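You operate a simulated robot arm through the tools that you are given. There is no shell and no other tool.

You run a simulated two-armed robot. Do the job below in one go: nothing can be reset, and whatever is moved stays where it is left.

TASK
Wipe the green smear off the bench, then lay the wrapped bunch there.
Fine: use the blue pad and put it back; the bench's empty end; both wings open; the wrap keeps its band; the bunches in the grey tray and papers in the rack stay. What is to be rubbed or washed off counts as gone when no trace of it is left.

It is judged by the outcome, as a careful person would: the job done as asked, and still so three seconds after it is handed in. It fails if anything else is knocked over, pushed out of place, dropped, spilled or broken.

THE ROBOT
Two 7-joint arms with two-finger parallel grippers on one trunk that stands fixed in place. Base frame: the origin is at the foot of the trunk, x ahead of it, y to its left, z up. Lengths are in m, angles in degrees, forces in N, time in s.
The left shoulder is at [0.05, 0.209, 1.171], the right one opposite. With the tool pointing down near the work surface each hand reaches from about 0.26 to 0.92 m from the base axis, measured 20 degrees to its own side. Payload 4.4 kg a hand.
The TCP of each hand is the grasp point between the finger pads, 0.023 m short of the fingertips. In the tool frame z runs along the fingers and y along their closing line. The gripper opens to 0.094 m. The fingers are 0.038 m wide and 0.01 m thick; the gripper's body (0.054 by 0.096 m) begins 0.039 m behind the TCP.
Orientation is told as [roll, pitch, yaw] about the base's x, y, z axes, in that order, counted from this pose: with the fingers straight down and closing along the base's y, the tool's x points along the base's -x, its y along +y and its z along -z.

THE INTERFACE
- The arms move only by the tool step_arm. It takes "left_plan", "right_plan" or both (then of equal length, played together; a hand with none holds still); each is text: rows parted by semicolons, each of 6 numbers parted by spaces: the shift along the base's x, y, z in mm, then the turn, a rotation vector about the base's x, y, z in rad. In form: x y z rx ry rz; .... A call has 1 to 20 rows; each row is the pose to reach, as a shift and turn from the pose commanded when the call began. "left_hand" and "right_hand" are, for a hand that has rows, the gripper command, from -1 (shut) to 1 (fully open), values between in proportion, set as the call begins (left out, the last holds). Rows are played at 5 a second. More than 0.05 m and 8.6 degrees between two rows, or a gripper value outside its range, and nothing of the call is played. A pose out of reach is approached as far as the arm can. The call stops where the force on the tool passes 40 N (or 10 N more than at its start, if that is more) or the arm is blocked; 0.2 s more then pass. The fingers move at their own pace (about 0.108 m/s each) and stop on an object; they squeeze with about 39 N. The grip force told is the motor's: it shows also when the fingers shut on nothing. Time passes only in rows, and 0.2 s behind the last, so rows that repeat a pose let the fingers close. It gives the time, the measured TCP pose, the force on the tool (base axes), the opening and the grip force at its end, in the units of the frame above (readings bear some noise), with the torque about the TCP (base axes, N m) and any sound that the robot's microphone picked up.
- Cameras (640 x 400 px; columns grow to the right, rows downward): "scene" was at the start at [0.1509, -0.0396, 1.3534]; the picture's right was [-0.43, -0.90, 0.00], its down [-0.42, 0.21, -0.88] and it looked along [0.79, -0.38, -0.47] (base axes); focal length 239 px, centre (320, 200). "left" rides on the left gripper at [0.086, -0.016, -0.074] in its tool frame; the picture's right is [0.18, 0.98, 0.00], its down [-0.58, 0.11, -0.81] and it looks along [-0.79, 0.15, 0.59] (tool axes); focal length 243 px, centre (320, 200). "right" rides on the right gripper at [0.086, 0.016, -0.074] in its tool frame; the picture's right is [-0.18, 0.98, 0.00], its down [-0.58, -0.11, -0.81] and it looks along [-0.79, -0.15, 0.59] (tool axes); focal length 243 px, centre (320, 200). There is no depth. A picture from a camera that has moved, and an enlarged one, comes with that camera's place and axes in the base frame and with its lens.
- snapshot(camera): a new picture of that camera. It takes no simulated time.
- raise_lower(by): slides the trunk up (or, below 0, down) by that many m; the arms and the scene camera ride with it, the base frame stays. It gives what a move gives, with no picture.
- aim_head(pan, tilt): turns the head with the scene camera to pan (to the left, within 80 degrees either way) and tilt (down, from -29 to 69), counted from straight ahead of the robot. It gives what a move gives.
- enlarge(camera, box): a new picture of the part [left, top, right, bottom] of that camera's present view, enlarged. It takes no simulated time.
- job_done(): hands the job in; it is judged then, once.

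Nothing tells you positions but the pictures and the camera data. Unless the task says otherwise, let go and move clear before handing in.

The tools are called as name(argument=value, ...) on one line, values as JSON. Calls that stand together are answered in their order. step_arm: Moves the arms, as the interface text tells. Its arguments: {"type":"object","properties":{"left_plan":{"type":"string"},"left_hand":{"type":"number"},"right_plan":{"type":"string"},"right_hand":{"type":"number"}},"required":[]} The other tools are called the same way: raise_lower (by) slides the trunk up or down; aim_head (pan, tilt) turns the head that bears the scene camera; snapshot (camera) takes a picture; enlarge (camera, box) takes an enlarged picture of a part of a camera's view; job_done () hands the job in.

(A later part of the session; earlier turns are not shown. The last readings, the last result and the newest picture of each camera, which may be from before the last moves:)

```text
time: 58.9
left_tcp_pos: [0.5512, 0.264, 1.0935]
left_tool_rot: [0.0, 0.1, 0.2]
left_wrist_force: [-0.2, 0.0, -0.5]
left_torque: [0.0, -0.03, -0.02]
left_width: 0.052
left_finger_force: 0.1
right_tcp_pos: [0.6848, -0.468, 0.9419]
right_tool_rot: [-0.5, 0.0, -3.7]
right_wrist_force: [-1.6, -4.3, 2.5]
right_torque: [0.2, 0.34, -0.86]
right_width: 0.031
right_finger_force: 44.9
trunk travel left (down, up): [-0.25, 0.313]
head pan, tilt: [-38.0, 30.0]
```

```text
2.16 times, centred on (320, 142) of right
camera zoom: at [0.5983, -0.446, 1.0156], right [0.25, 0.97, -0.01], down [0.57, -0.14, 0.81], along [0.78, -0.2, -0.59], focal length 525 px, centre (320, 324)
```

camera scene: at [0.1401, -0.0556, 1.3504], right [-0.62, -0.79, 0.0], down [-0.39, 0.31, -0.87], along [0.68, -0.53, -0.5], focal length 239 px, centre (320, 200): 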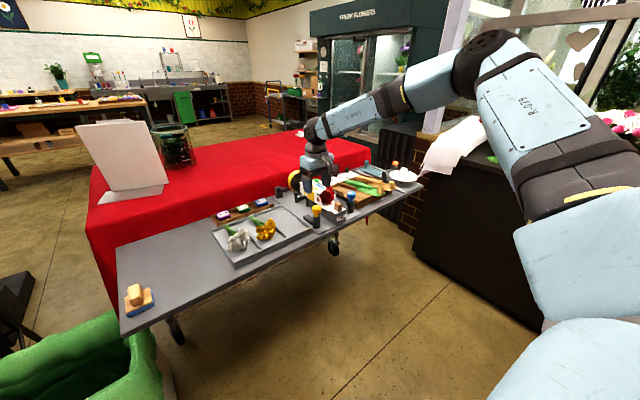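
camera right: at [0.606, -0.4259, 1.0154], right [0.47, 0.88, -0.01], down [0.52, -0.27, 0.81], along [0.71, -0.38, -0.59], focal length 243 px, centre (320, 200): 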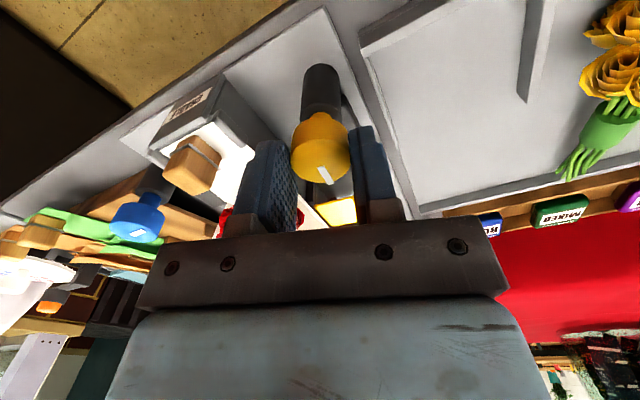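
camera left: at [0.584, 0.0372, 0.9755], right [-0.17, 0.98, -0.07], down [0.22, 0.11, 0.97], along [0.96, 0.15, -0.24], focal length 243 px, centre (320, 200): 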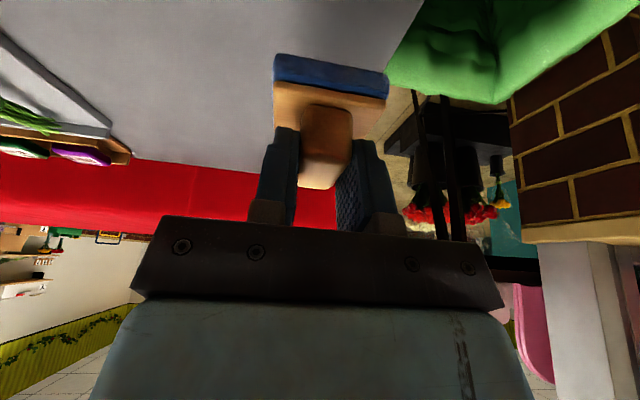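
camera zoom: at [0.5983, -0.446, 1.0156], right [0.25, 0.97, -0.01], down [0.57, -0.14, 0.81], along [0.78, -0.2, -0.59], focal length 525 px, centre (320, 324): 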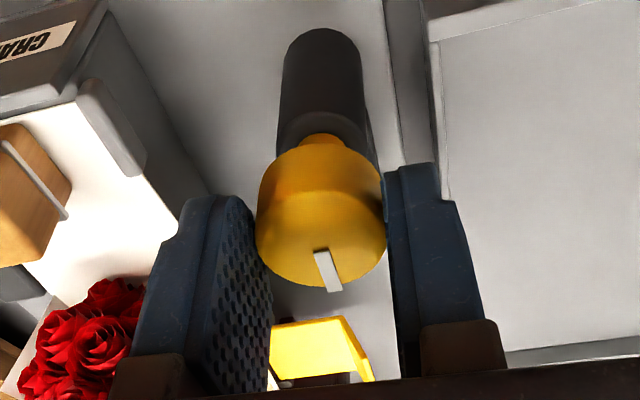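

The knob hit its stop with the pointer at +x (90°), and the yellow wing is fully out. I release, rise, and move over to the blue knob.

step_arm(right_plan="0 0 0 0 0 -0.03; 0 0 0 0 0 -0.03; 0 0 30 0 0 0; 0 0 70 0 0 0.06; 0 0 100 0 0 0.06; 0 -40 105 0 0 0.06; 0 -80 105 0 0 0.06; 0 -120 105 0 0 0.06; 0 -160 105 0 0 0.06; 0 -160 105 0 0 0.06", right_hand=0.2)

snapshot(camera="right")

enlarge(camera="scene", box=[280, 140, 380, 220])

enlarge(camera="right", box=[280, 40, 370, 130])

```text
time: 61.1
left_tcp_pos: [0.5531, 0.2647, 1.0912]
left_tool_rot: [0.0, 0.1, 0.2]
left_wrist_force: [0.2, 0.3, -0.8]
left_torque: [0.05, 0.03, 0.0]
left_width: 0.0517
left_finger_force: 0.1
right_tcp_pos: [0.6668, -0.6071, 1.0457]
right_tool_rot: [-0.8, -0.1, -0.5]
right_wrist_force: [0.4, 0.2, -0.1]
right_torque: [0.02, 0.03, -0.02]
right_width: 0.0563
right_finger_force: 0.0
right hand out of reach, approached as far as the arm can: row 9, 10
trunk travel left (down, up): [-0.25, 0.313]
head pan, tilt: [-38.0, 30.0]
```

```text
taken
camera right: at [0.5801, -0.5902, 1.1198], right [0.19, 0.98, -0.01], down [0.58, -0.1, 0.81], along [0.79, -0.16, -0.59], focal length 243 px, centre (320, 200)
```

right: 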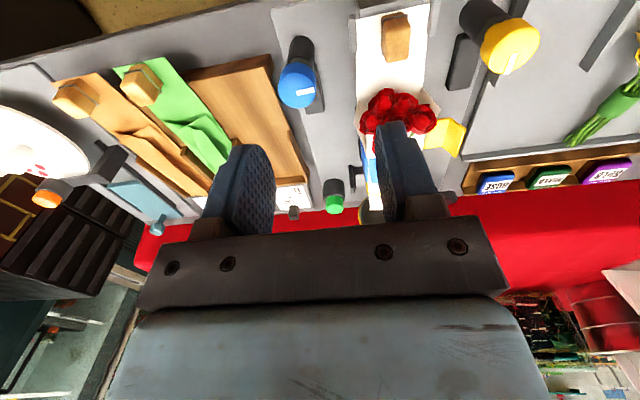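

```text
5.00 times, centred on (330, 180) of scene
camera zoom: at [0.1409, -0.0564, 1.3503], right [-0.62, -0.79, 0.0], down [-0.39, 0.31, -0.87], along [0.68, -0.53, -0.5], focal length 1195 px, centre (270, 300)
```

zoom: 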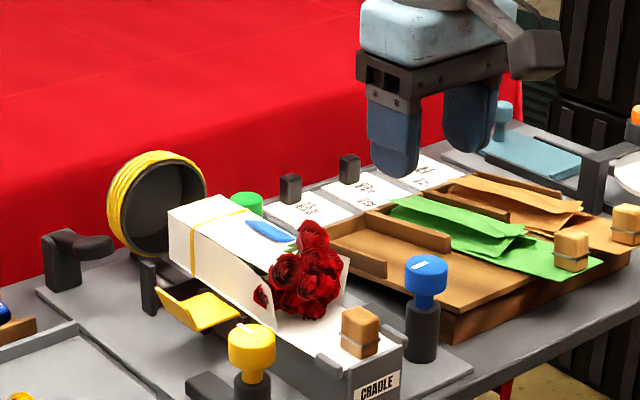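

```text
4.44 times, centred on (325, 85) of right
camera zoom: at [0.5801, -0.5902, 1.1198], right [0.19, 0.98, -0.01], down [0.58, -0.1, 0.81], along [0.79, -0.16, -0.59], focal length 1078 px, centre (298, 711)
```

zoom: 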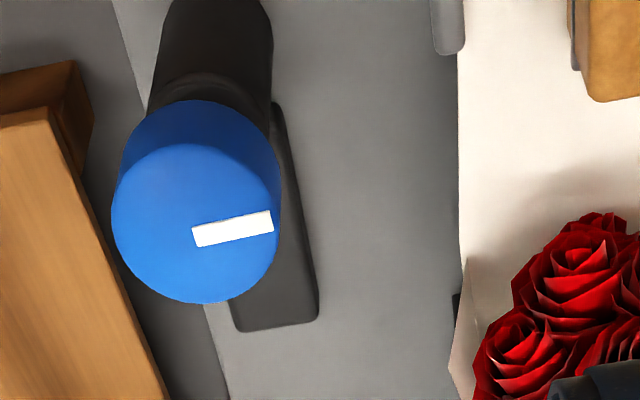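

The yellow wing is fully open and rests outward. The blue knob centre is about (0.6835, −0.627); I approach it with a negative yaw, which the arm can reach.

step_arm(right_plan="0 0 0 0 0 -0.13; 4 -5 0 0 0 -0.26; 10 -12 0 0 0 -0.39; 17 -20 0 0 0 -0.5; 17 -20 -20 0 0 -0.5; 17 -20 -20 0 0 -0.5")

enlarge(camera="right", box=[270, 40, 390, 160])

```text
time: 62.5
left_tcp_pos: [0.5512, 0.2648, 1.0922]
left_tool_rot: [-0.1, 0.0, 0.2]
left_wrist_force: [-0.2, 0.0, -1.3]
left_torque: [0.0, 0.04, 0.01]
left_width: 0.0512
left_finger_force: 0.0
right_tcp_pos: [0.6853, -0.6262, 1.0273]
right_tool_rot: [-0.5, -0.2, -29.0]
right_wrist_force: [0.1, -0.4, 0.4]
right_torque: [0.0, 0.0, -0.01]
right_width: 0.0563
right_finger_force: 0.0
trunk travel left (down, up): [-0.25, 0.313]
head pan, tilt: [-38.0, 30.0]
```

```text
3.33 times, centred on (330, 100) of right
camera zoom: at [0.6163, -0.5697, 1.1015], right [0.64, 0.77, -0.01], down [0.46, -0.37, 0.81], along [0.62, -0.52, -0.59], focal length 809 px, centre (287, 533)
```

zoom: 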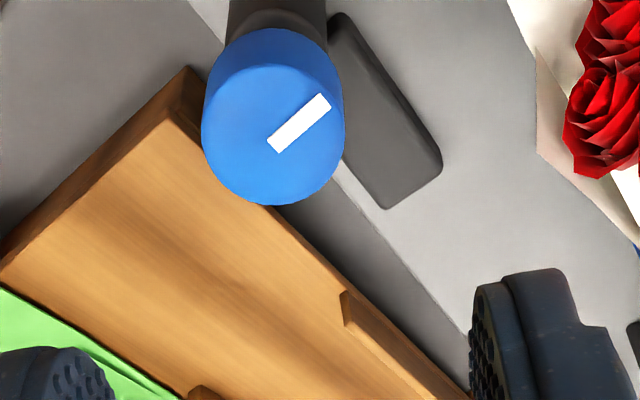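

step_arm(right_plan="-1.5 -1.5 -35 0 0 0; -1.5 -1.5 -65 0 0 0; -1.5 -1.5 -80 0 0 0; -1.5 -1.5 -87 0 0 0; -1.5 -1.5 -87 0 0 0")

step_arm(right_plan="0 0 0 0 0 0; 0 0 0 0 0 0; 0 0 0 0 0 0", right_hand=-1)

```text
time: 63.7
left_tcp_pos: [0.5527, 0.2673, 1.0932]
left_tool_rot: [0.0, 0.1, 0.2]
left_wrist_force: [0.0, 0.1, 0.6]
left_torque: [0.01, 0.01, -0.01]
left_width: 0.0516
left_finger_force: 0.0
right_tcp_pos: [0.6819, -0.6263, 0.9395]
right_tool_rot: [-0.5, -0.1, -29.0]
right_wrist_force: [-0.3, 0.1, 0.5]
right_torque: [0.03, -0.01, 0.03]
right_width: 0.0563
right_finger_force: 0.0
trunk travel left (down, up): [-0.25, 0.313]
head pan, tilt: [-38.0, 30.0]
```

```text
time: 64.5
left_tcp_pos: [0.5506, 0.2648, 1.0927]
left_tool_rot: [0.1, -0.1, 0.2]
left_wrist_force: [-0.5, -0.1, -1.1]
left_torque: [-0.01, -0.03, 0.0]
left_width: 0.0518
left_finger_force: 0.1
right_tcp_pos: [0.6812, -0.6281, 0.9391]
right_tool_rot: [-0.6, -0.1, -29.0]
right_wrist_force: [-6.3, -19.0, 4.8]
right_torque: [-0.51, 0.47, -0.16]
right_width: 0.0308
right_finger_force: 45.3
trunk travel left (down, up): [-0.25, 0.313]
head pan, tilt: [-38.0, 30.0]
```

step_arm(right_plan="-1 -3.5 0 0 0 0; -1 -3.5 0 0 0 -0.1; -1 -3.5 0 0 0 -0.2; -1 -3.5 0 0 0 -0.3; -1 -3.5 0 0 0 -0.3")

enlarge(camera="scene", box=[280, 140, 380, 220])

snapshot(camera="right")

```text
time: 65.7
left_tcp_pos: [0.5527, 0.2676, 1.0927]
left_tool_rot: [-0.1, 0.0, 0.2]
left_wrist_force: [-0.4, 0.4, -0.7]
left_torque: [0.0, -0.01, 0.0]
left_width: 0.0517
left_finger_force: 0.0
right_tcp_pos: [0.6821, -0.628, 0.9387]
right_tool_rot: [-0.6, -0.1, -45.9]
right_wrist_force: [-1.9, 15.7, -6.0]
right_torque: [0.73, -0.02, 0.07]
right_width: 0.0306
right_finger_force: 45.8
trunk travel left (down, up): [-0.25, 0.313]
head pan, tilt: [-38.0, 30.0]
```

```text
5.00 times, centred on (330, 180) of scene
camera zoom: at [0.1405, -0.0547, 1.3504], right [-0.62, -0.79, 0.0], down [-0.39, 0.31, -0.87], along [0.68, -0.53, -0.5], focal length 1195 px, centre (270, 300)
```

zoom: 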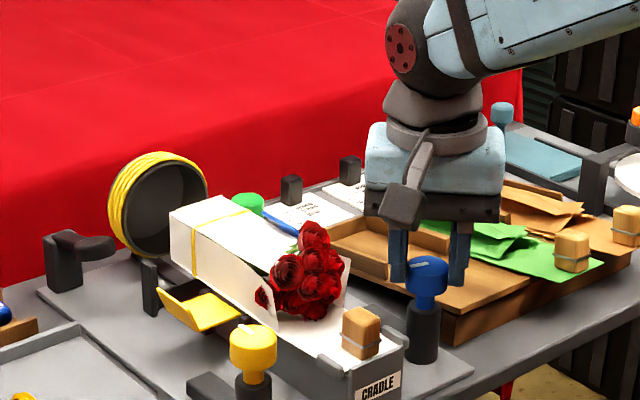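

```text
taken
camera right: at [0.6337, -0.5545, 1.0144], right [0.84, 0.55, -0.01], down [0.33, -0.49, 0.81], along [0.44, -0.68, -0.59], focal length 243 px, centre (320, 200)
```

right: 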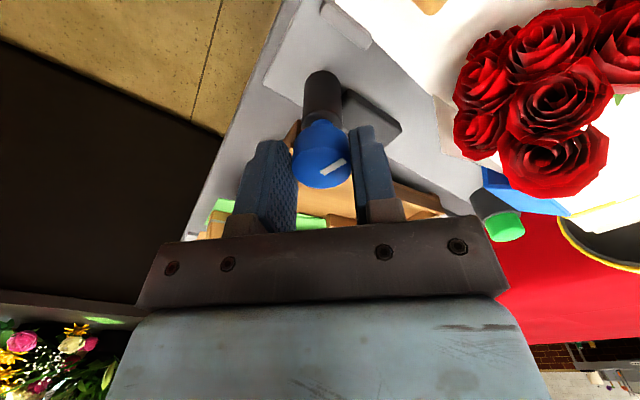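

The blue wing is opening with clockwise turning. I continue, correcting the sideways offset.

step_arm(right_plan="0 2.5 0 0 0 -0.1; 0 2.5 0 0 0 -0.2; 0 2.5 0 0 0 -0.3; 0 2.5 0 0 0 -0.4; 0 2.5 0 0 0 -0.4")

enlarge(camera="scene", box=[280, 140, 380, 220])

```text
time: 66.9
left_tcp_pos: [0.5535, 0.2673, 1.091]
left_tool_rot: [0.0, 0.1, 0.1]
left_wrist_force: [-0.3, 0.6, 1.1]
left_torque: [-0.03, 0.0, 0.01]
left_width: 0.0516
left_finger_force: 0.0
right_tcp_pos: [0.6842, -0.6277, 0.9402]
right_tool_rot: [-0.5, -0.1, -69.0]
right_wrist_force: [20.7, 10.1, -1.1]
right_torque: [0.4, -0.69, 0.16]
right_width: 0.0308
right_finger_force: 44.6
trunk travel left (down, up): [-0.25, 0.313]
head pan, tilt: [-38.0, 30.0]
```

```text
5.00 times, centred on (330, 180) of scene
camera zoom: at [0.1424, -0.0546, 1.3502], right [-0.62, -0.79, 0.0], down [-0.4, 0.31, -0.87], along [0.68, -0.53, -0.5], focal length 1195 px, centre (270, 300)
```

zoom: 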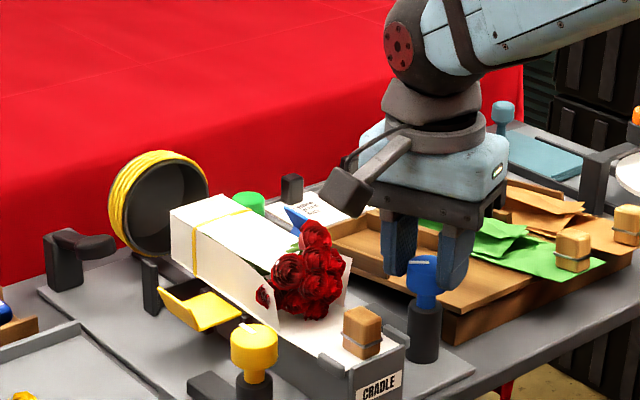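

step_arm(right_plan="3 1.5 0 0 0 0; 3 1.5 0 0 0 -0.1; 3 1.5 0 0 0 -0.2; 3 1.5 0 0 0 -0.3; 3 1.5 0 0 0 -0.4; 3 1.5 0 0 0 -0.4")

enlarge(camera="scene", box=[280, 140, 380, 220])

```text
time: 68.3
left_tcp_pos: [0.5541, 0.267, 1.0921]
left_tool_rot: [0.0, 0.1, 0.2]
left_wrist_force: [-0.1, -0.5, 0.3]
left_torque: [0.03, 0.01, 0.02]
left_width: 0.0517
left_finger_force: 0.0
right_tcp_pos: [0.6862, -0.6266, 0.9394]
right_tool_rot: [-0.5, -0.2, -92.0]
right_wrist_force: [20.9, -1.7, 5.6]
right_torque: [-0.37, -0.61, 0.1]
right_width: 0.0308
right_finger_force: 44.6
trunk travel left (down, up): [-0.25, 0.313]
head pan, tilt: [-38.0, 30.0]
```

```text
5.00 times, centred on (330, 180) of scene
camera zoom: at [0.1416, -0.0552, 1.3503], right [-0.62, -0.79, 0.0], down [-0.4, 0.31, -0.87], along [0.68, -0.53, -0.5], focal length 1195 px, centre (270, 300)
```

zoom: 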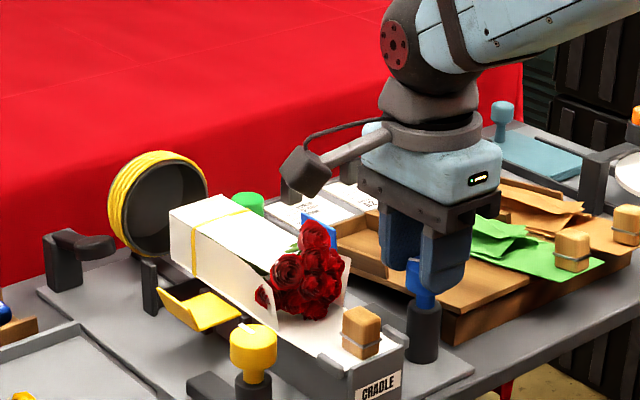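

step_arm(right_plan="3.5 0 0 0 0 0; 3.5 0 0 0 0 -0.1; 3.5 0 0 0 0 -0.2; 3.5 0 0 0 0 -0.3; 3.5 0 0 0 0 -0.4; 3.5 0 0 0 0 -0.4")

enlarge(camera="scene", box=[280, 140, 380, 220])

snapshot(camera="right")

```text
time: 69.7
left_tcp_pos: [0.5519, 0.2665, 1.0919]
left_tool_rot: [-0.1, -0.1, 0.2]
left_wrist_force: [-0.4, -0.5, 0.0]
left_torque: [0.01, -0.01, -0.01]
left_width: 0.0517
left_finger_force: 0.1
right_tcp_pos: [0.6885, -0.6267, 0.9388]
right_tool_rot: [-0.4, -0.1, -114.9]
right_wrist_force: [10.6, -11.0, 9.3]
right_torque: [-0.9, -0.18, 0.06]
right_width: 0.031
right_finger_force: 45.0
trunk travel left (down, up): [-0.25, 0.313]
head pan, tilt: [-38.0, 30.0]
```

```text
5.00 times, centred on (330, 180) of scene
camera zoom: at [0.1401, -0.0558, 1.3504], right [-0.62, -0.79, 0.0], down [-0.39, 0.31, -0.87], along [0.68, -0.53, -0.5], focal length 1195 px, centre (270, 300)
```

zoom: 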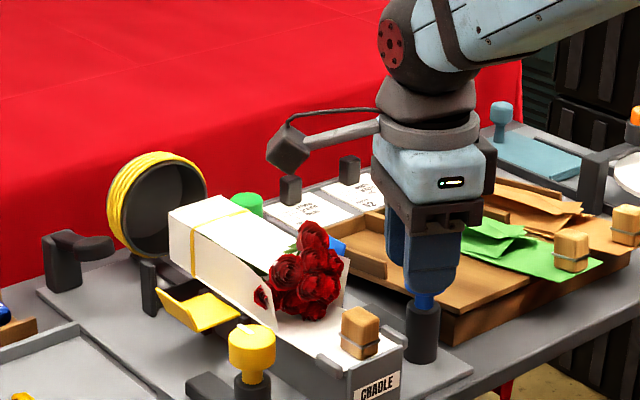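

```text
taken
camera right: at [0.7396, -0.5561, 1.0143], right [0.81, -0.58, -0.01], down [-0.34, -0.48, 0.81], along [-0.47, -0.66, -0.59], focal length 243 px, centre (320, 200)
```

right: 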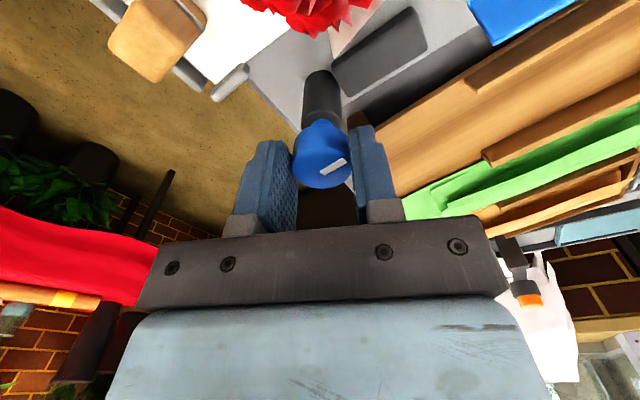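

step_arm(right_plan="2 -2 0 0 0 -0.06; 2 -2 0 0 0 -0.12; 2 -2 0 0 0 -0.18; 2 -2 0 0 0 -0.18")

enlarge(camera="right", box=[240, 0, 640, 230])

```text
time: 70.7
left_tcp_pos: [0.5519, 0.2665, 1.0929]
left_tool_rot: [0.0, 0.0, 0.2]
left_wrist_force: [-0.2, 0.0, 0.2]
left_torque: [0.04, -0.01, -0.04]
left_width: 0.0518
left_finger_force: 0.0
right_tcp_pos: [0.6895, -0.6258, 0.9384]
right_tool_rot: [-0.6, 0.0, -125.1]
right_wrist_force: [0.6, 2.0, 3.5]
right_torque: [0.02, 0.02, 0.62]
right_width: 0.0311
right_finger_force: 45.9
trunk travel left (down, up): [-0.25, 0.313]
head pan, tilt: [-38.0, 30.0]
```

```text
1.60 times, centred on (440, 115) of right
camera zoom: at [0.7528, -0.5668, 1.0142], right [0.7, -0.72, -0.01], down [-0.42, -0.42, 0.81], along [-0.58, -0.56, -0.59], focal length 388 px, centre (128, 336)
```

zoom: 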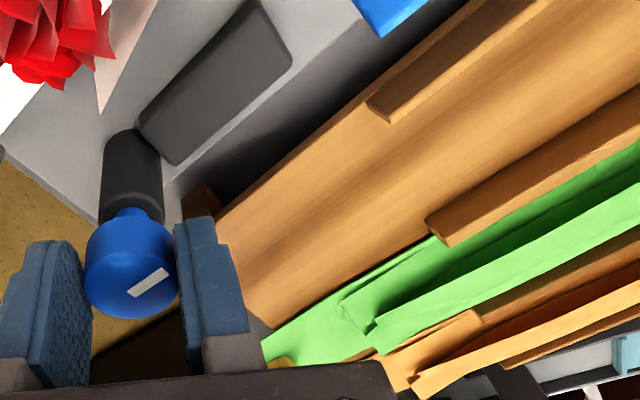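

The blue knob has reached its stop too. I release, rise straight up, and unwind the wrist.

step_arm(right_plan="0 0 0 0 0 0.03; 0 0 0 0 0 0.03; 0 0 30 0 0 0; 0 0 70 0 0 0; 0 0 110 0 0 0; 0 0 150 0 0 0.1; -10 0 180 0 0 0.24; -20 0 200 0 0 0.38; -35 10 210 0 0 0.52; -50 20 210 0 0 0.66; -65 30 210 0 0 0.8; -80 40 210 0 0 0.94; -95 50 210 0 0 1.08; -110 60 210 0 0 1.22; -120 70 210 0 0 1.36; -120 75 210 0 0 1.5; -120 80 210 0 0 1.64; -120 80 210 0 0 1.78; -120 80 210 0 0 1.92; -120 80 210 0 0 2.06", right_hand=0.3)

snapshot(camera="right")

enlarge(camera="scene", box=[280, 140, 380, 220])

```text
time: 74.9
left_tcp_pos: [0.5522, 0.2654, 1.092]
left_tool_rot: [-0.1, -0.1, 0.3]
left_wrist_force: [0.1, 0.9, -0.4]
left_torque: [0.0, 0.0, 0.0]
left_width: 0.0517
left_finger_force: 0.1
right_tcp_pos: [0.5703, -0.5491, 1.1494]
right_tool_rot: [-0.6, -0.1, -7.0]
right_wrist_force: [-0.5, 1.0, 1.2]
right_torque: [0.01, -0.03, 0.0]
right_width: 0.0608
right_finger_force: 0.0
trunk travel left (down, up): [-0.25, 0.313]
head pan, tilt: [-38.0, 30.0]
```

```text
taken
camera right: at [0.4856, -0.5217, 1.2241], right [0.3, 0.95, -0.01], down [0.56, -0.17, 0.81], along [0.77, -0.25, -0.59], focal length 243 px, centre (320, 200)
```

right: 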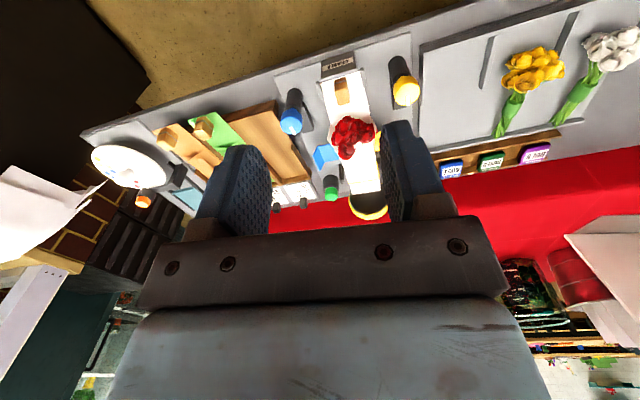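

```text
5.00 times, centred on (330, 180) of scene
camera zoom: at [0.1401, -0.0558, 1.3504], right [-0.62, -0.79, 0.0], down [-0.39, 0.31, -0.87], along [0.68, -0.53, -0.5], focal length 1195 px, centre (270, 300)
```

zoom: 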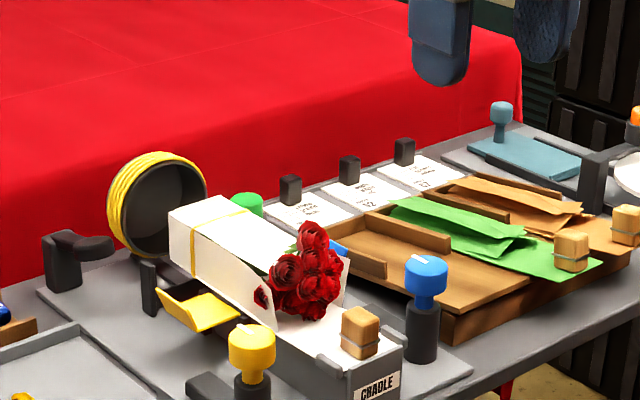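

enlarge(camera="right", box=[280, 45, 430, 220])

enlarge(camera="scene", box=[305, 170, 365, 215])

```text
2.29 times, centred on (355, 132) of right
camera zoom: at [0.4856, -0.5217, 1.2241], right [0.3, 0.95, -0.01], down [0.56, -0.17, 0.81], along [0.77, -0.25, -0.59], focal length 555 px, centre (240, 354)
```

zoom: 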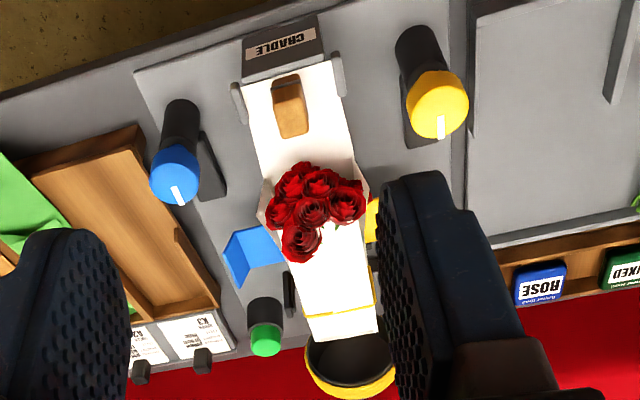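

```text
8.89 times, centred on (335, 192) of scene
camera zoom: at [0.1401, -0.0558, 1.3504], right [-0.62, -0.79, 0.0], down [-0.39, 0.31, -0.87], along [0.68, -0.53, -0.5], focal length 2124 px, centre (187, 267)
```

zoom: 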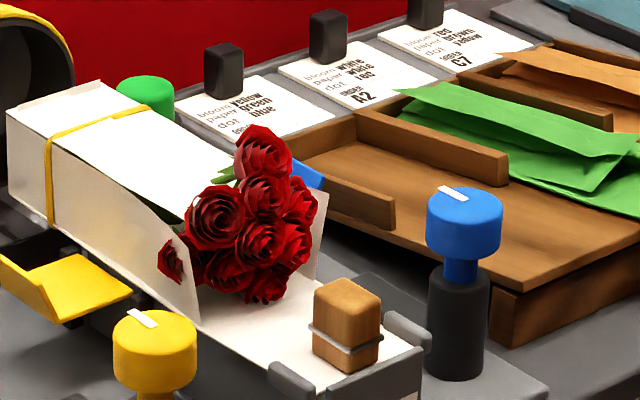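

Both wings are now open and the band is intact. Before lifting, I look closely at the wrap, its wooden grip block and the clearances.

enlarge(camera="scene", box=[335, 195, 365, 225])

enlarge(camera="right", box=[325, 65, 370, 115])

enlarge(camera="right", box=[330, 110, 390, 220])

enlarge(camera="scene", box=[300, 172, 345, 212])

```text
13.33 times, centred on (350, 210) of scene
camera zoom: at [0.1401, -0.0558, 1.3504], right [-0.62, -0.79, 0.0], down [-0.39, 0.31, -0.87], along [0.68, -0.53, -0.5], focal length 3186 px, centre (-80, 67)
```

zoom: 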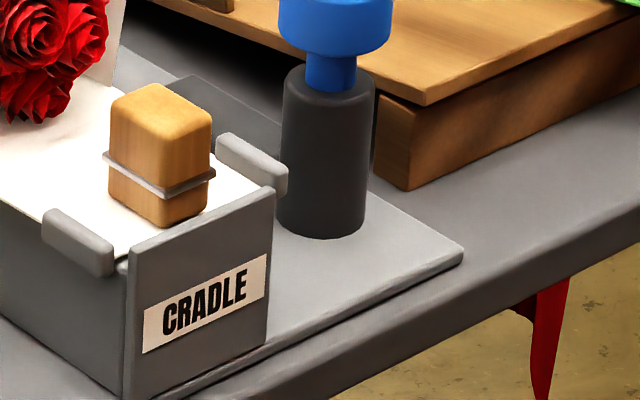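

```text
8.00 times, centred on (348, 90) of right
camera zoom: at [0.4856, -0.5217, 1.2241], right [0.3, 0.95, -0.01], down [0.56, -0.17, 0.81], along [0.77, -0.25, -0.59], focal length 1941 px, centre (100, 1080)
```

zoom: 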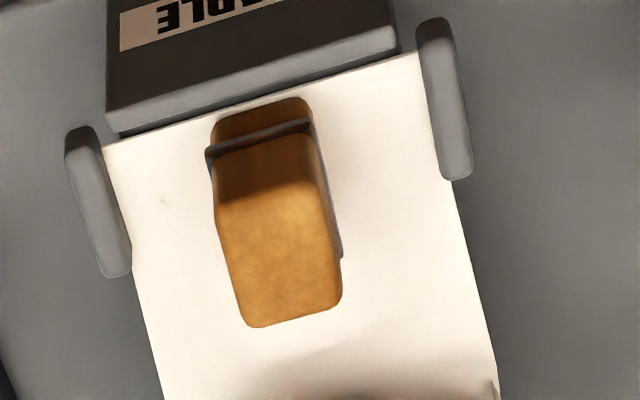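

```text
3.64 times, centred on (360, 165) of right
camera zoom: at [0.4856, -0.5217, 1.2241], right [0.3, 0.95, -0.01], down [0.56, -0.17, 0.81], along [0.77, -0.25, -0.59], focal length 882 px, centre (174, 327)
```

zoom: 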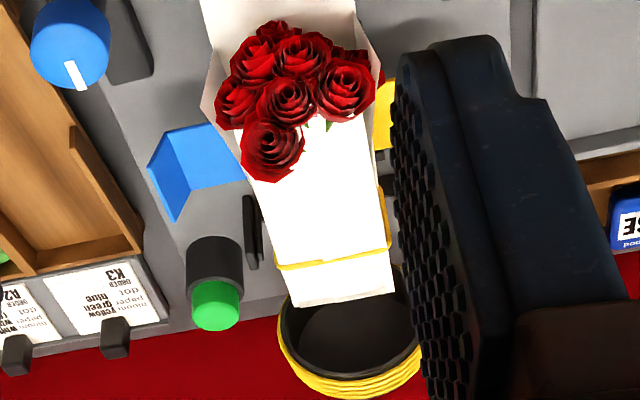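

```text
10.00 times, centred on (322, 192) of scene
camera zoom: at [0.1401, -0.0558, 1.3504], right [-0.62, -0.79, 0.0], down [-0.39, 0.31, -0.87], along [0.68, -0.53, -0.5], focal length 2390 px, centre (295, 280)
```

zoom: 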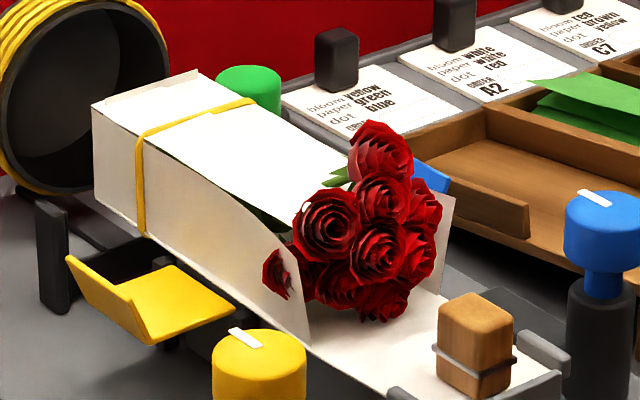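

The lug (wooden grip on the wrap's sheet) is centred about (0.667, −0.5475), top 0.924, roughly 19 mm wide in y. I move above it with a narrow opening and check alignment.

step_arm(right_plan="20 0 0 0 0 0.06; 45 0 -10 0 0 0.12; 70 1 -25 0.01 0 0.12; 97 1.5 -45 0.01 0 0.12; 97 1.5 -90 0.01 0 0.12; 97 1.5 -130 0.01 0 0.12; 97 1.5 -160 0.01 0 0.12; 97 1.5 -160 0.01 0 0.12", right_hand=-0.27)

snapshot(camera="right")

enlarge(camera="right", box=[240, 40, 400, 240])

enlarge(camera="scene", box=[300, 155, 380, 225])

```text
time: 76.7
left_tcp_pos: [0.551, 0.266, 1.0924]
left_tool_rot: [-0.1, 0.0, 0.2]
left_wrist_force: [-0.5, -0.6, 0.6]
left_torque: [0.02, 0.0, -0.02]
left_width: 0.0517
left_finger_force: 0.1
right_tcp_pos: [0.6664, -0.5473, 0.9891]
right_tool_rot: [0.0, -0.2, -0.2]
right_wrist_force: [0.4, -0.7, 0.7]
right_torque: [-0.01, -0.02, 0.0]
right_width: 0.0343
right_finger_force: 0.1
trunk travel left (down, up): [-0.25, 0.313]
head pan, tilt: [-38.0, 30.0]
```

```text
taken
camera right: at [0.5795, -0.5309, 1.0639], right [0.19, 0.98, 0.0], down [0.58, -0.11, 0.81], along [0.79, -0.15, -0.59], focal length 243 px, centre (320, 200)
```

right: 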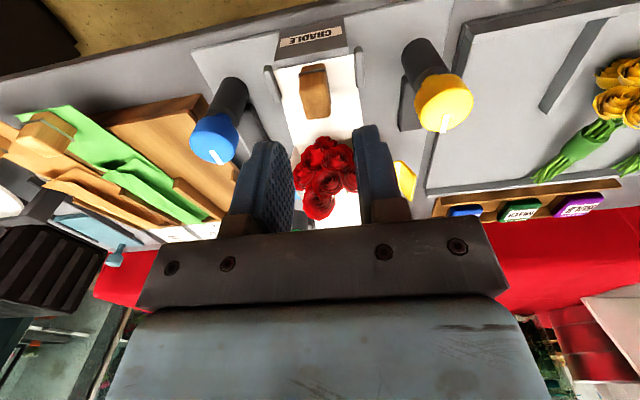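

```text
2.00 times, centred on (320, 140) of right
camera zoom: at [0.5795, -0.5309, 1.0639], right [0.19, 0.98, 0.0], down [0.58, -0.11, 0.81], along [0.79, -0.15, -0.59], focal length 485 px, centre (320, 320)
```

zoom: 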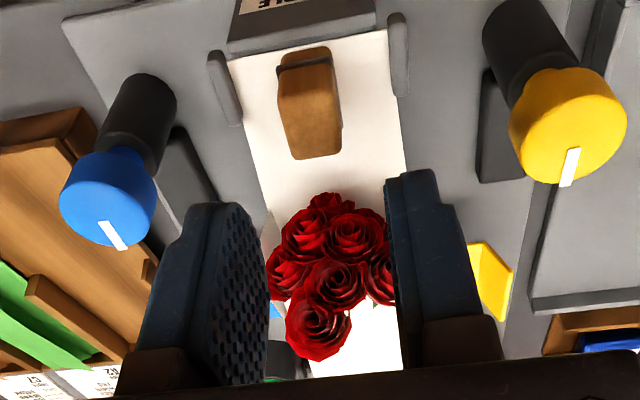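

```text
5.71 times, centred on (340, 190) of scene
camera zoom: at [0.1398, -0.0553, 1.3505], right [-0.62, -0.79, 0.0], down [-0.39, 0.31, -0.87], along [0.68, -0.53, -0.5], focal length 1366 px, centre (206, 257)
```

zoom: 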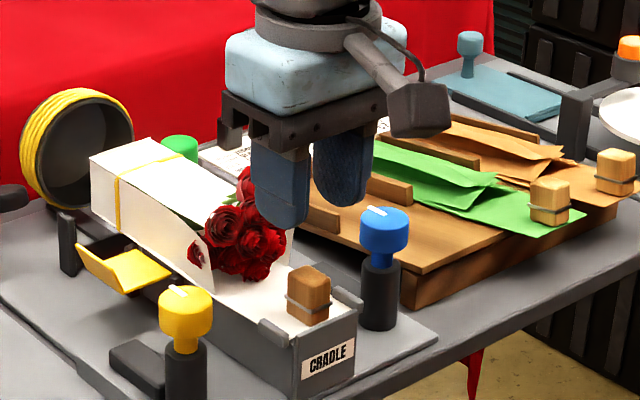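

step_arm(right_plan="-3 -1.5 -25 0 0 0; -3 -1.5 -42 0 0 0; -3 -1.5 -51 0 0 0; -3 -1.5 -56 0 0 0; -3 -1.5 -56 0 0 0")

enlarge(camera="right", box=[240, 40, 400, 240])

enlarge(camera="scene", box=[320, 175, 370, 225])

```text
time: 77.9
left_tcp_pos: [0.5511, 0.2658, 1.0929]
left_tool_rot: [0.0, 0.1, 0.2]
left_wrist_force: [0.6, -0.7, -0.7]
left_torque: [0.02, -0.03, 0.01]
left_width: 0.0516
left_finger_force: 0.0
right_tcp_pos: [0.6642, -0.5493, 0.9332]
right_tool_rot: [0.0, -0.1, -0.3]
right_wrist_force: [-0.3, -0.8, -0.4]
right_torque: [0.01, -0.03, 0.05]
right_width: 0.0343
right_finger_force: 0.1
trunk travel left (down, up): [-0.25, 0.313]
head pan, tilt: [-38.0, 30.0]
```

```text
2.00 times, centred on (320, 140) of right
camera zoom: at [0.5772, -0.5325, 1.0084], right [0.19, 0.98, 0.0], down [0.58, -0.11, 0.81], along [0.79, -0.15, -0.59], focal length 485 px, centre (320, 320)
```

zoom: 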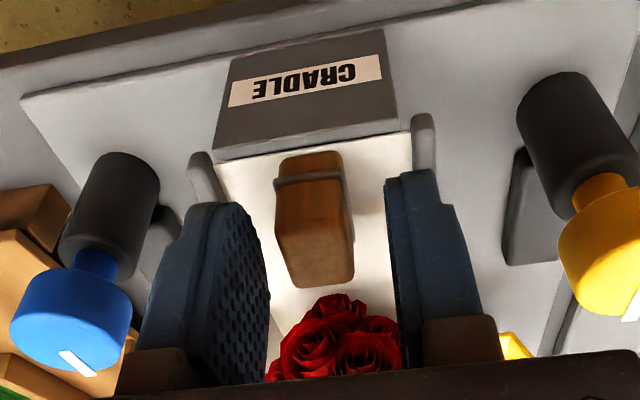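

```text
8.00 times, centred on (345, 200) of scene
camera zoom: at [0.14, -0.0557, 1.3504], right [-0.62, -0.79, 0.0], down [-0.39, 0.31, -0.87], along [0.68, -0.53, -0.5], focal length 1912 px, centre (120, 200)
```

zoom: 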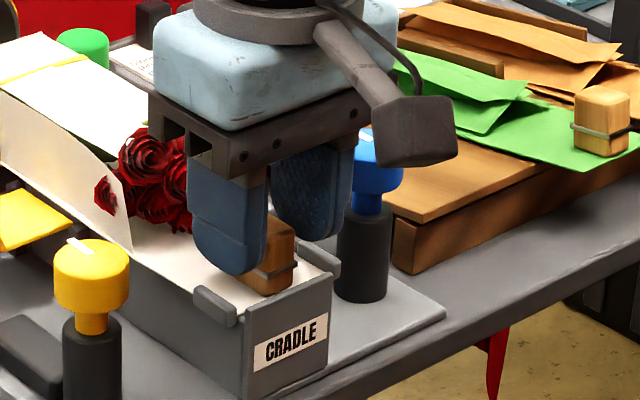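

step_arm(right_plan="0 -2 0 0 0 0; 0 -2 0 0 0 0; 0 -2 0 0 0 0; 0 -2 0 0 0 0", right_hand=-1)

enlarge(camera="right", box=[240, 40, 400, 240])

```text
time: 78.9
left_tcp_pos: [0.5532, 0.266, 1.0921]
left_tool_rot: [0.0, 0.0, 0.2]
left_wrist_force: [0.2, 0.3, 0.1]
left_torque: [-0.02, -0.02, -0.02]
left_width: 0.0517
left_finger_force: 0.0
right_tcp_pos: [0.6636, -0.5501, 0.934]
right_tool_rot: [0.0, -0.2, -0.1]
right_wrist_force: [-0.6, 0.6, 1.4]
right_torque: [0.0, -0.01, 0.01]
right_width: 0.0169
right_finger_force: 39.0
trunk travel left (down, up): [-0.25, 0.313]
head pan, tilt: [-38.0, 30.0]
```

```text
2.00 times, centred on (320, 140) of right
camera zoom: at [0.5772, -0.5345, 1.0085], right [0.19, 0.98, 0.0], down [0.58, -0.11, 0.81], along [0.79, -0.15, -0.59], focal length 485 px, centre (320, 320)
```

zoom: 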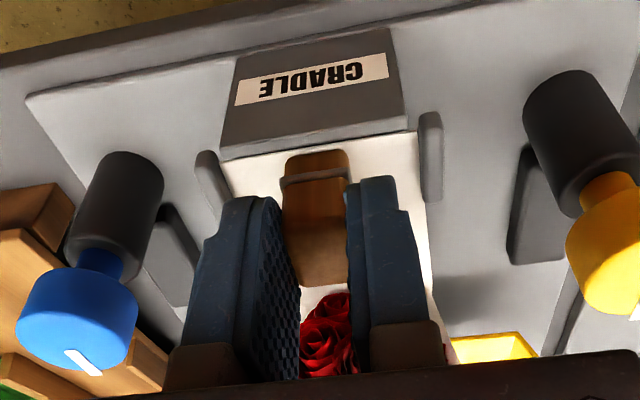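

The lug is centred and firm. I ease the fingers open slightly, go 7 mm deeper between the side tabs for a better hold, and close again.

step_arm(right_plan="0 0 0 0 0 0; 0 0 0 0 0 0; 0 0 -3 0 0 0; 0 0 -6 0 0 0; 0 0 -8 0 0 0; 0 0 -8 0 0 0", right_hand=-0.53)

step_arm(right_plan="0 0 0 0 0 0; 0 0 0 0 0 0; 0 0 0 0 0 0", right_hand=-1)

enlarge(camera="scene", box=[320, 175, 370, 225])

```text
time: 80.3
left_tcp_pos: [0.5511, 0.2663, 1.0924]
left_tool_rot: [-0.1, 0.0, 0.2]
left_wrist_force: [0.0, 0.2, 0.0]
left_torque: [0.01, 0.01, 0.01]
left_width: 0.0517
left_finger_force: 0.0
right_tcp_pos: [0.6632, -0.5496, 0.927]
right_tool_rot: [0.0, -0.1, -0.1]
right_wrist_force: [-0.5, -0.1, -0.4]
right_torque: [-0.01, 0.02, -0.01]
right_width: 0.022
right_finger_force: 0.1
trunk travel left (down, up): [-0.25, 0.313]
head pan, tilt: [-38.0, 30.0]
```

```text
time: 81.1
left_tcp_pos: [0.5518, 0.2656, 1.0926]
left_tool_rot: [0.1, 0.0, 0.1]
left_wrist_force: [-0.1, -0.5, 0.3]
left_torque: [0.01, 0.04, -0.05]
left_width: 0.0519
left_finger_force: 0.0
right_tcp_pos: [0.6639, -0.5501, 0.9253]
right_tool_rot: [0.0, -0.1, -0.2]
right_wrist_force: [-0.6, -0.2, -0.9]
right_torque: [-0.02, -0.1, -0.08]
right_width: 0.017
right_finger_force: 38.9
trunk travel left (down, up): [-0.25, 0.313]
head pan, tilt: [-38.0, 30.0]
```

```text
8.00 times, centred on (345, 200) of scene
camera zoom: at [0.1401, -0.0557, 1.3504], right [-0.62, -0.79, 0.0], down [-0.39, 0.31, -0.87], along [0.68, -0.53, -0.5], focal length 1912 px, centre (120, 200)
```

zoom: 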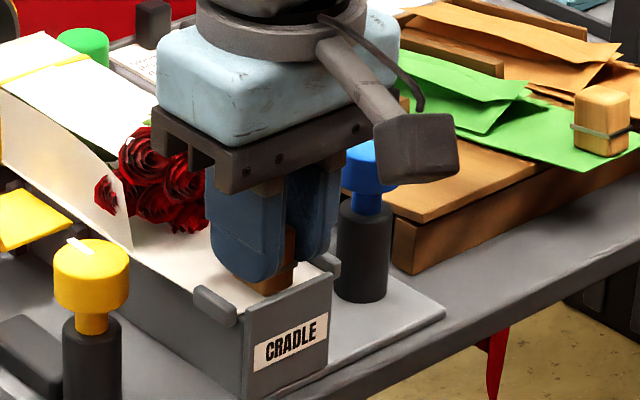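

Firm hold. I lift 20 mm slowly and check that the whole wrap comes along level.

step_arm(right_plan="0 0 4 0 0 0; 0 0 8 0 0 0; 0 0 14 0 0 0; 0 0 20 0 0 0; 0 0 20 0 0 0")

enlarge(camera="scene", box=[290, 160, 370, 225])

snapshot(camera="right")

```text
time: 82.3
left_tcp_pos: [0.5518, 0.2653, 1.0922]
left_tool_rot: [0.0, -0.1, 0.1]
left_wrist_force: [-0.4, 0.1, 0.6]
left_torque: [-0.03, 0.0, 0.01]
left_width: 0.0516
left_finger_force: 0.0
right_tcp_pos: [0.6635, -0.5504, 0.9449]
right_tool_rot: [0.0, 0.0, -0.2]
right_wrist_force: [-0.9, -0.1, -1.4]
right_torque: [0.0, 0.08, 0.0]
right_width: 0.0169
right_finger_force: 39.5
trunk travel left (down, up): [-0.25, 0.313]
head pan, tilt: [-38.0, 30.0]
```

```text
6.15 times, centred on (330, 192) of scene
camera zoom: at [0.1403, -0.0559, 1.3504], right [-0.62, -0.79, 0.0], down [-0.39, 0.31, -0.87], along [0.68, -0.53, -0.5], focal length 1471 px, centre (258, 246)
```

zoom: 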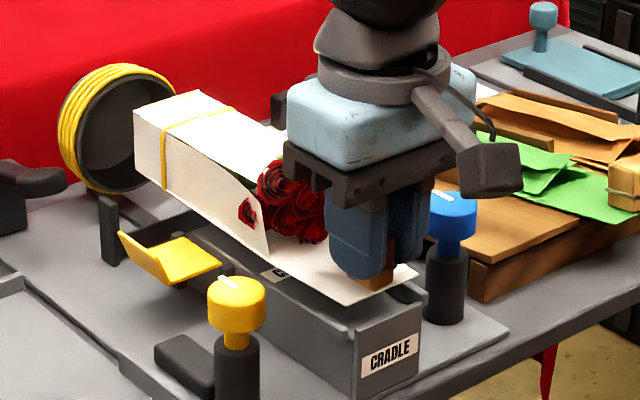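

```text
taken
camera right: at [0.5772, -0.5343, 1.0203], right [0.19, 0.98, 0.0], down [0.58, -0.11, 0.81], along [0.79, -0.15, -0.59], focal length 243 px, centre (320, 200)
```

right: 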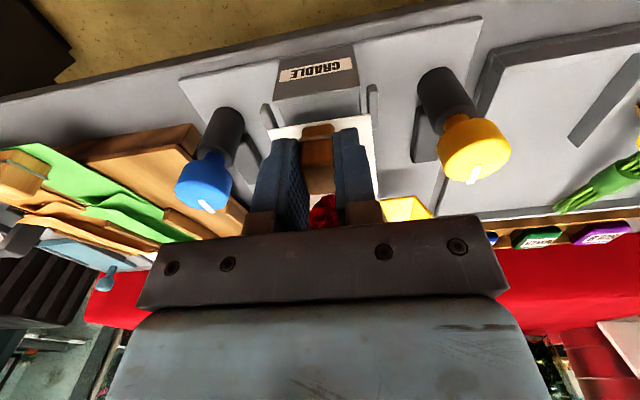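

The whole wrap comes up level with its band on. I lift it to clear everything, then carry it left.

step_arm(right_plan="0 0 25 0 0 0; 0 0 50 0 0 0; 0 0 75 0 0 0; 0 0 95 0 0 0; 2 30 100 0 0 0; 4 60 100 0 0 0; 7 90 100 0 0 0; 10 120 100 0 0 0; 13 150 100 0 0 0; 16 180 100 0 0 0; 19 210 100 0 0 0; 22 240 100 0 0 0; 22 240 100 0 0 0")

snapshot(camera="scene")

```text
time: 85.1
left_tcp_pos: [0.5506, 0.266, 1.0932]
left_tool_rot: [0.0, 0.0, 0.2]
left_wrist_force: [-0.2, -0.6, -0.1]
left_torque: [0.02, 0.01, 0.01]
left_width: 0.0517
left_finger_force: 0.1
right_tcp_pos: [0.6869, -0.3107, 1.0452]
right_tool_rot: [-0.1, 0.0, -0.2]
right_wrist_force: [-0.5, -0.6, -1.9]
right_torque: [0.01, 0.11, -0.02]
right_width: 0.0169
right_finger_force: 39.3
trunk travel left (down, up): [-0.25, 0.313]
head pan, tilt: [-38.0, 30.0]
```

```text
taken
camera scene: at [0.1399, -0.056, 1.3505], right [-0.62, -0.79, 0.0], down [-0.39, 0.31, -0.87], along [0.68, -0.53, -0.5], focal length 239 px, centre (320, 200)
```

scene: 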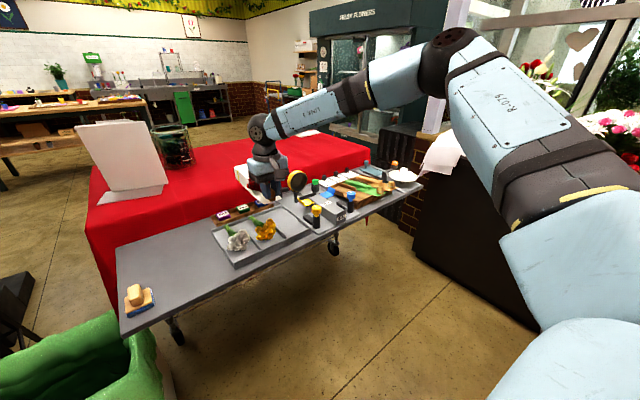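

step_arm(right_plan="2 30 0 0 0 0; 4 60 0 0 0 0; 6 90 0 0 0 0; 8 120 0 0 0 0; 10 150 0 0 0 0; 12 180 0 0 0 0; 13 210 0 0 0 0; 14 243 0 0 0 0; 14 243 0 0 0 0")

aim_head(pan=-10, tilt=38)

snapshot(camera="scene")

snapshot(camera="right")

```text
time: 87.1
left_tcp_pos: [0.5526, 0.2662, 1.0934]
left_tool_rot: [0.1, 0.0, 0.2]
left_wrist_force: [-0.6, 0.6, 0.3]
left_torque: [0.04, 0.04, 0.01]
left_width: 0.0514
left_finger_force: 0.0
right_tcp_pos: [0.6189, -0.1845, 1.0733]
right_tool_rot: [0.0, -0.1, -0.2]
right_wrist_force: [0.8, 0.3, -1.2]
right_torque: [0.02, 0.15, 0.0]
right_width: 0.0169
right_finger_force: 39.0
right hand out of reach, approached as far as the arm can: row 2, 3, 4, 5, 6, 7, 8, 9
trunk travel left (down, up): [-0.25, 0.313]
head pan, tilt: [-38.0, 30.0]
```

```text
time: 88.0
left_tcp_pos: [0.5519, 0.2653, 1.093]
left_tool_rot: [0.0, 0.0, 0.2]
left_wrist_force: [0.5, -0.2, -0.5]
left_torque: [-0.01, -0.01, 0.02]
left_width: 0.0519
left_finger_force: 0.0
right_tcp_pos: [0.6203, -0.185, 1.0735]
right_tool_rot: [0.1, -0.1, -0.3]
right_wrist_force: [-0.1, -0.4, -1.5]
right_torque: [0.01, 0.1, 0.01]
right_width: 0.017
right_finger_force: 38.6
trunk travel left (down, up): [-0.25, 0.313]
head pan, tilt: [-10.0, 38.0]
```

```text
taken
camera scene: at [0.154, -0.0151, 1.3381], right [-0.17, -0.98, 0.0], down [-0.61, 0.11, -0.79], along [0.78, -0.14, -0.62], focal length 239 px, centre (320, 200)
```

scene: 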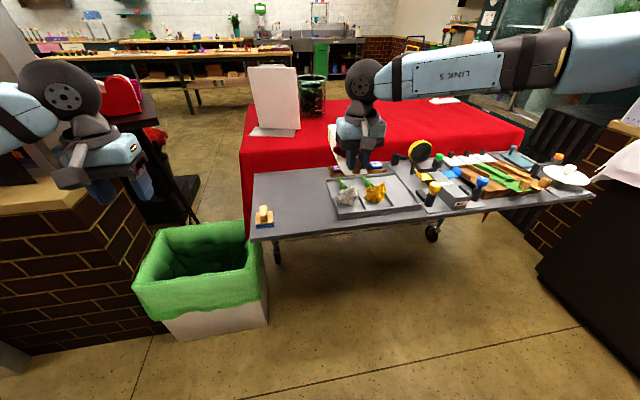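

```text
taken
camera right: at [0.5323, -0.1683, 1.1483], right [0.19, 0.98, 0.0], down [0.58, -0.11, 0.81], along [0.79, -0.15, -0.59], focal length 243 px, centre (320, 200)
```

right: 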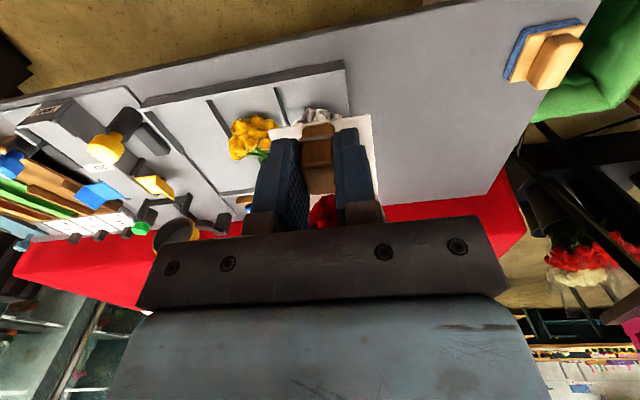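

The right arm hits a joint limit near (0.62, −0.185), still holding the wrap safely high. I'll explore whether a change of trunk height or yaw frees it; first a small yaw and inward move in free air.

step_arm(right_plan="0 0 0 0 0 -0.12; 0 0 0 0 0 -0.24; 0 0 0 0 0 -0.36; 10 25 0 0 0 -0.36; 20 50 0 0 0 -0.36; 30 75 0 0 0 -0.36; 40 100 0 0 0 -0.36")

```text
time: 89.7
left_tcp_pos: [0.5521, 0.2658, 1.0921]
left_tool_rot: [-0.1, 0.0, 0.2]
left_wrist_force: [0.4, -0.3, -0.1]
left_torque: [-0.01, -0.03, -0.03]
left_width: 0.0518
left_finger_force: 0.1
right_tcp_pos: [0.6068, -0.1721, 1.0857]
right_tool_rot: [0.0, -0.1, -20.9]
right_wrist_force: [1.0, -0.3, -1.4]
right_torque: [0.06, 0.1, 0.0]
right_width: 0.0169
right_finger_force: 38.9
right hand out of reach, approached as far as the arm can: row 4, 5, 6, 7
trunk travel left (down, up): [-0.25, 0.313]
head pan, tilt: [-10.0, 38.0]
```

Yaw makes no difference, so it's an elbow/shoulder limit, easier with the hand higher relative to the shoulder. I'll raise both hands a little and lower the trunk to change that geometry.

step_arm(right_plan="0 -10 35 0 0 0.12; 0 -20 70 0 0 0.24; 0 -20 100 0 0 0.36; 0 -20 100 0 0 0.36", left_plan="-10 15 35 0 0 0; -20 30 70 0 0 0; -20 30 100 0 0 0; -20 30 100 0 0 0")

raise_lower(by=-0.12)

snapshot(camera="scene")

```text
time: 90.7
left_tcp_pos: [0.5327, 0.2955, 1.193]
left_tool_rot: [0.0, 0.0, 0.1]
left_wrist_force: [1.1, -0.6, -1.3]
left_torque: [0.01, 0.04, 0.01]
left_width: 0.0517
left_finger_force: 0.1
right_tcp_pos: [0.6077, -0.1921, 1.1853]
right_tool_rot: [-0.1, 0.0, 0.0]
right_wrist_force: [-0.3, 0.0, -0.9]
right_torque: [0.0, 0.13, 0.03]
right_width: 0.017
right_finger_force: 38.4
trunk travel left (down, up): [-0.25, 0.313]
head pan, tilt: [-10.0, 38.0]
```

```text
time: 92.2
left_tcp_pos: [0.5319, 0.2957, 1.0733]
left_tool_rot: [0.0, 0.1, 0.3]
left_wrist_force: [-0.5, 0.3, -0.3]
left_torque: [-0.03, -0.01, -0.03]
left_width: 0.0517
left_finger_force: 0.0
right_tcp_pos: [0.6073, -0.1923, 1.0651]
right_tool_rot: [-0.1, -0.1, -0.2]
right_wrist_force: [0.5, -0.6, -1.2]
right_torque: [0.0, 0.14, 0.01]
right_width: 0.0169
right_finger_force: 39.0
trunk travel left (down, up): [-0.13, 0.433]
head pan, tilt: [-10.0, 38.0]
```

```text
taken
camera scene: at [0.1537, -0.0151, 1.2181], right [-0.17, -0.98, 0.0], down [-0.61, 0.11, -0.79], along [0.78, -0.14, -0.62], focal length 239 px, centre (320, 200)
```

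scene: 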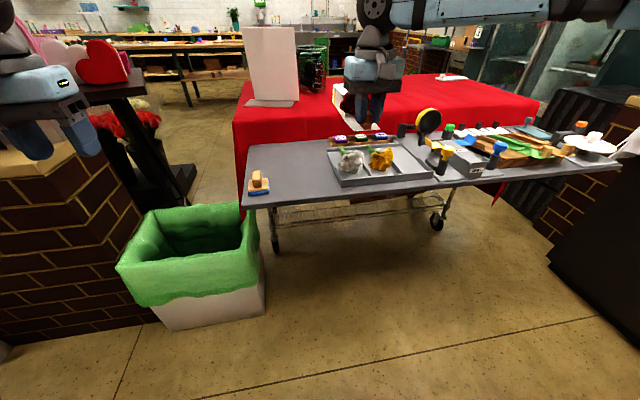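

step_arm(right_plan="10 20 0 0 0 0; 20 40 0 0 0 0; 30 60 0 0 0 0; 40 80 0 0 0 0; 50 100 0 0 0 0; 60 120 0 0 0 0")

```text
time: 93.5
left_tcp_pos: [0.5335, 0.2959, 1.0723]
left_tool_rot: [-0.1, 0.1, 0.2]
left_wrist_force: [0.0, -0.4, 0.3]
left_torque: [0.01, -0.01, -0.02]
left_width: 0.0515
left_finger_force: 0.0
right_tcp_pos: [0.6073, -0.1688, 1.0596]
right_tool_rot: [0.1, -0.1, -0.2]
right_wrist_force: [0.6, -0.5, -1.7]
right_torque: [-0.05, 0.12, -0.01]
right_width: 0.0168
right_finger_force: 38.2
right hand out of reach, approached as far as the arm can: row 1, 2, 3, 4, 5, 6
trunk travel left (down, up): [-0.13, 0.433]
head pan, tilt: [-10.0, 38.0]
```

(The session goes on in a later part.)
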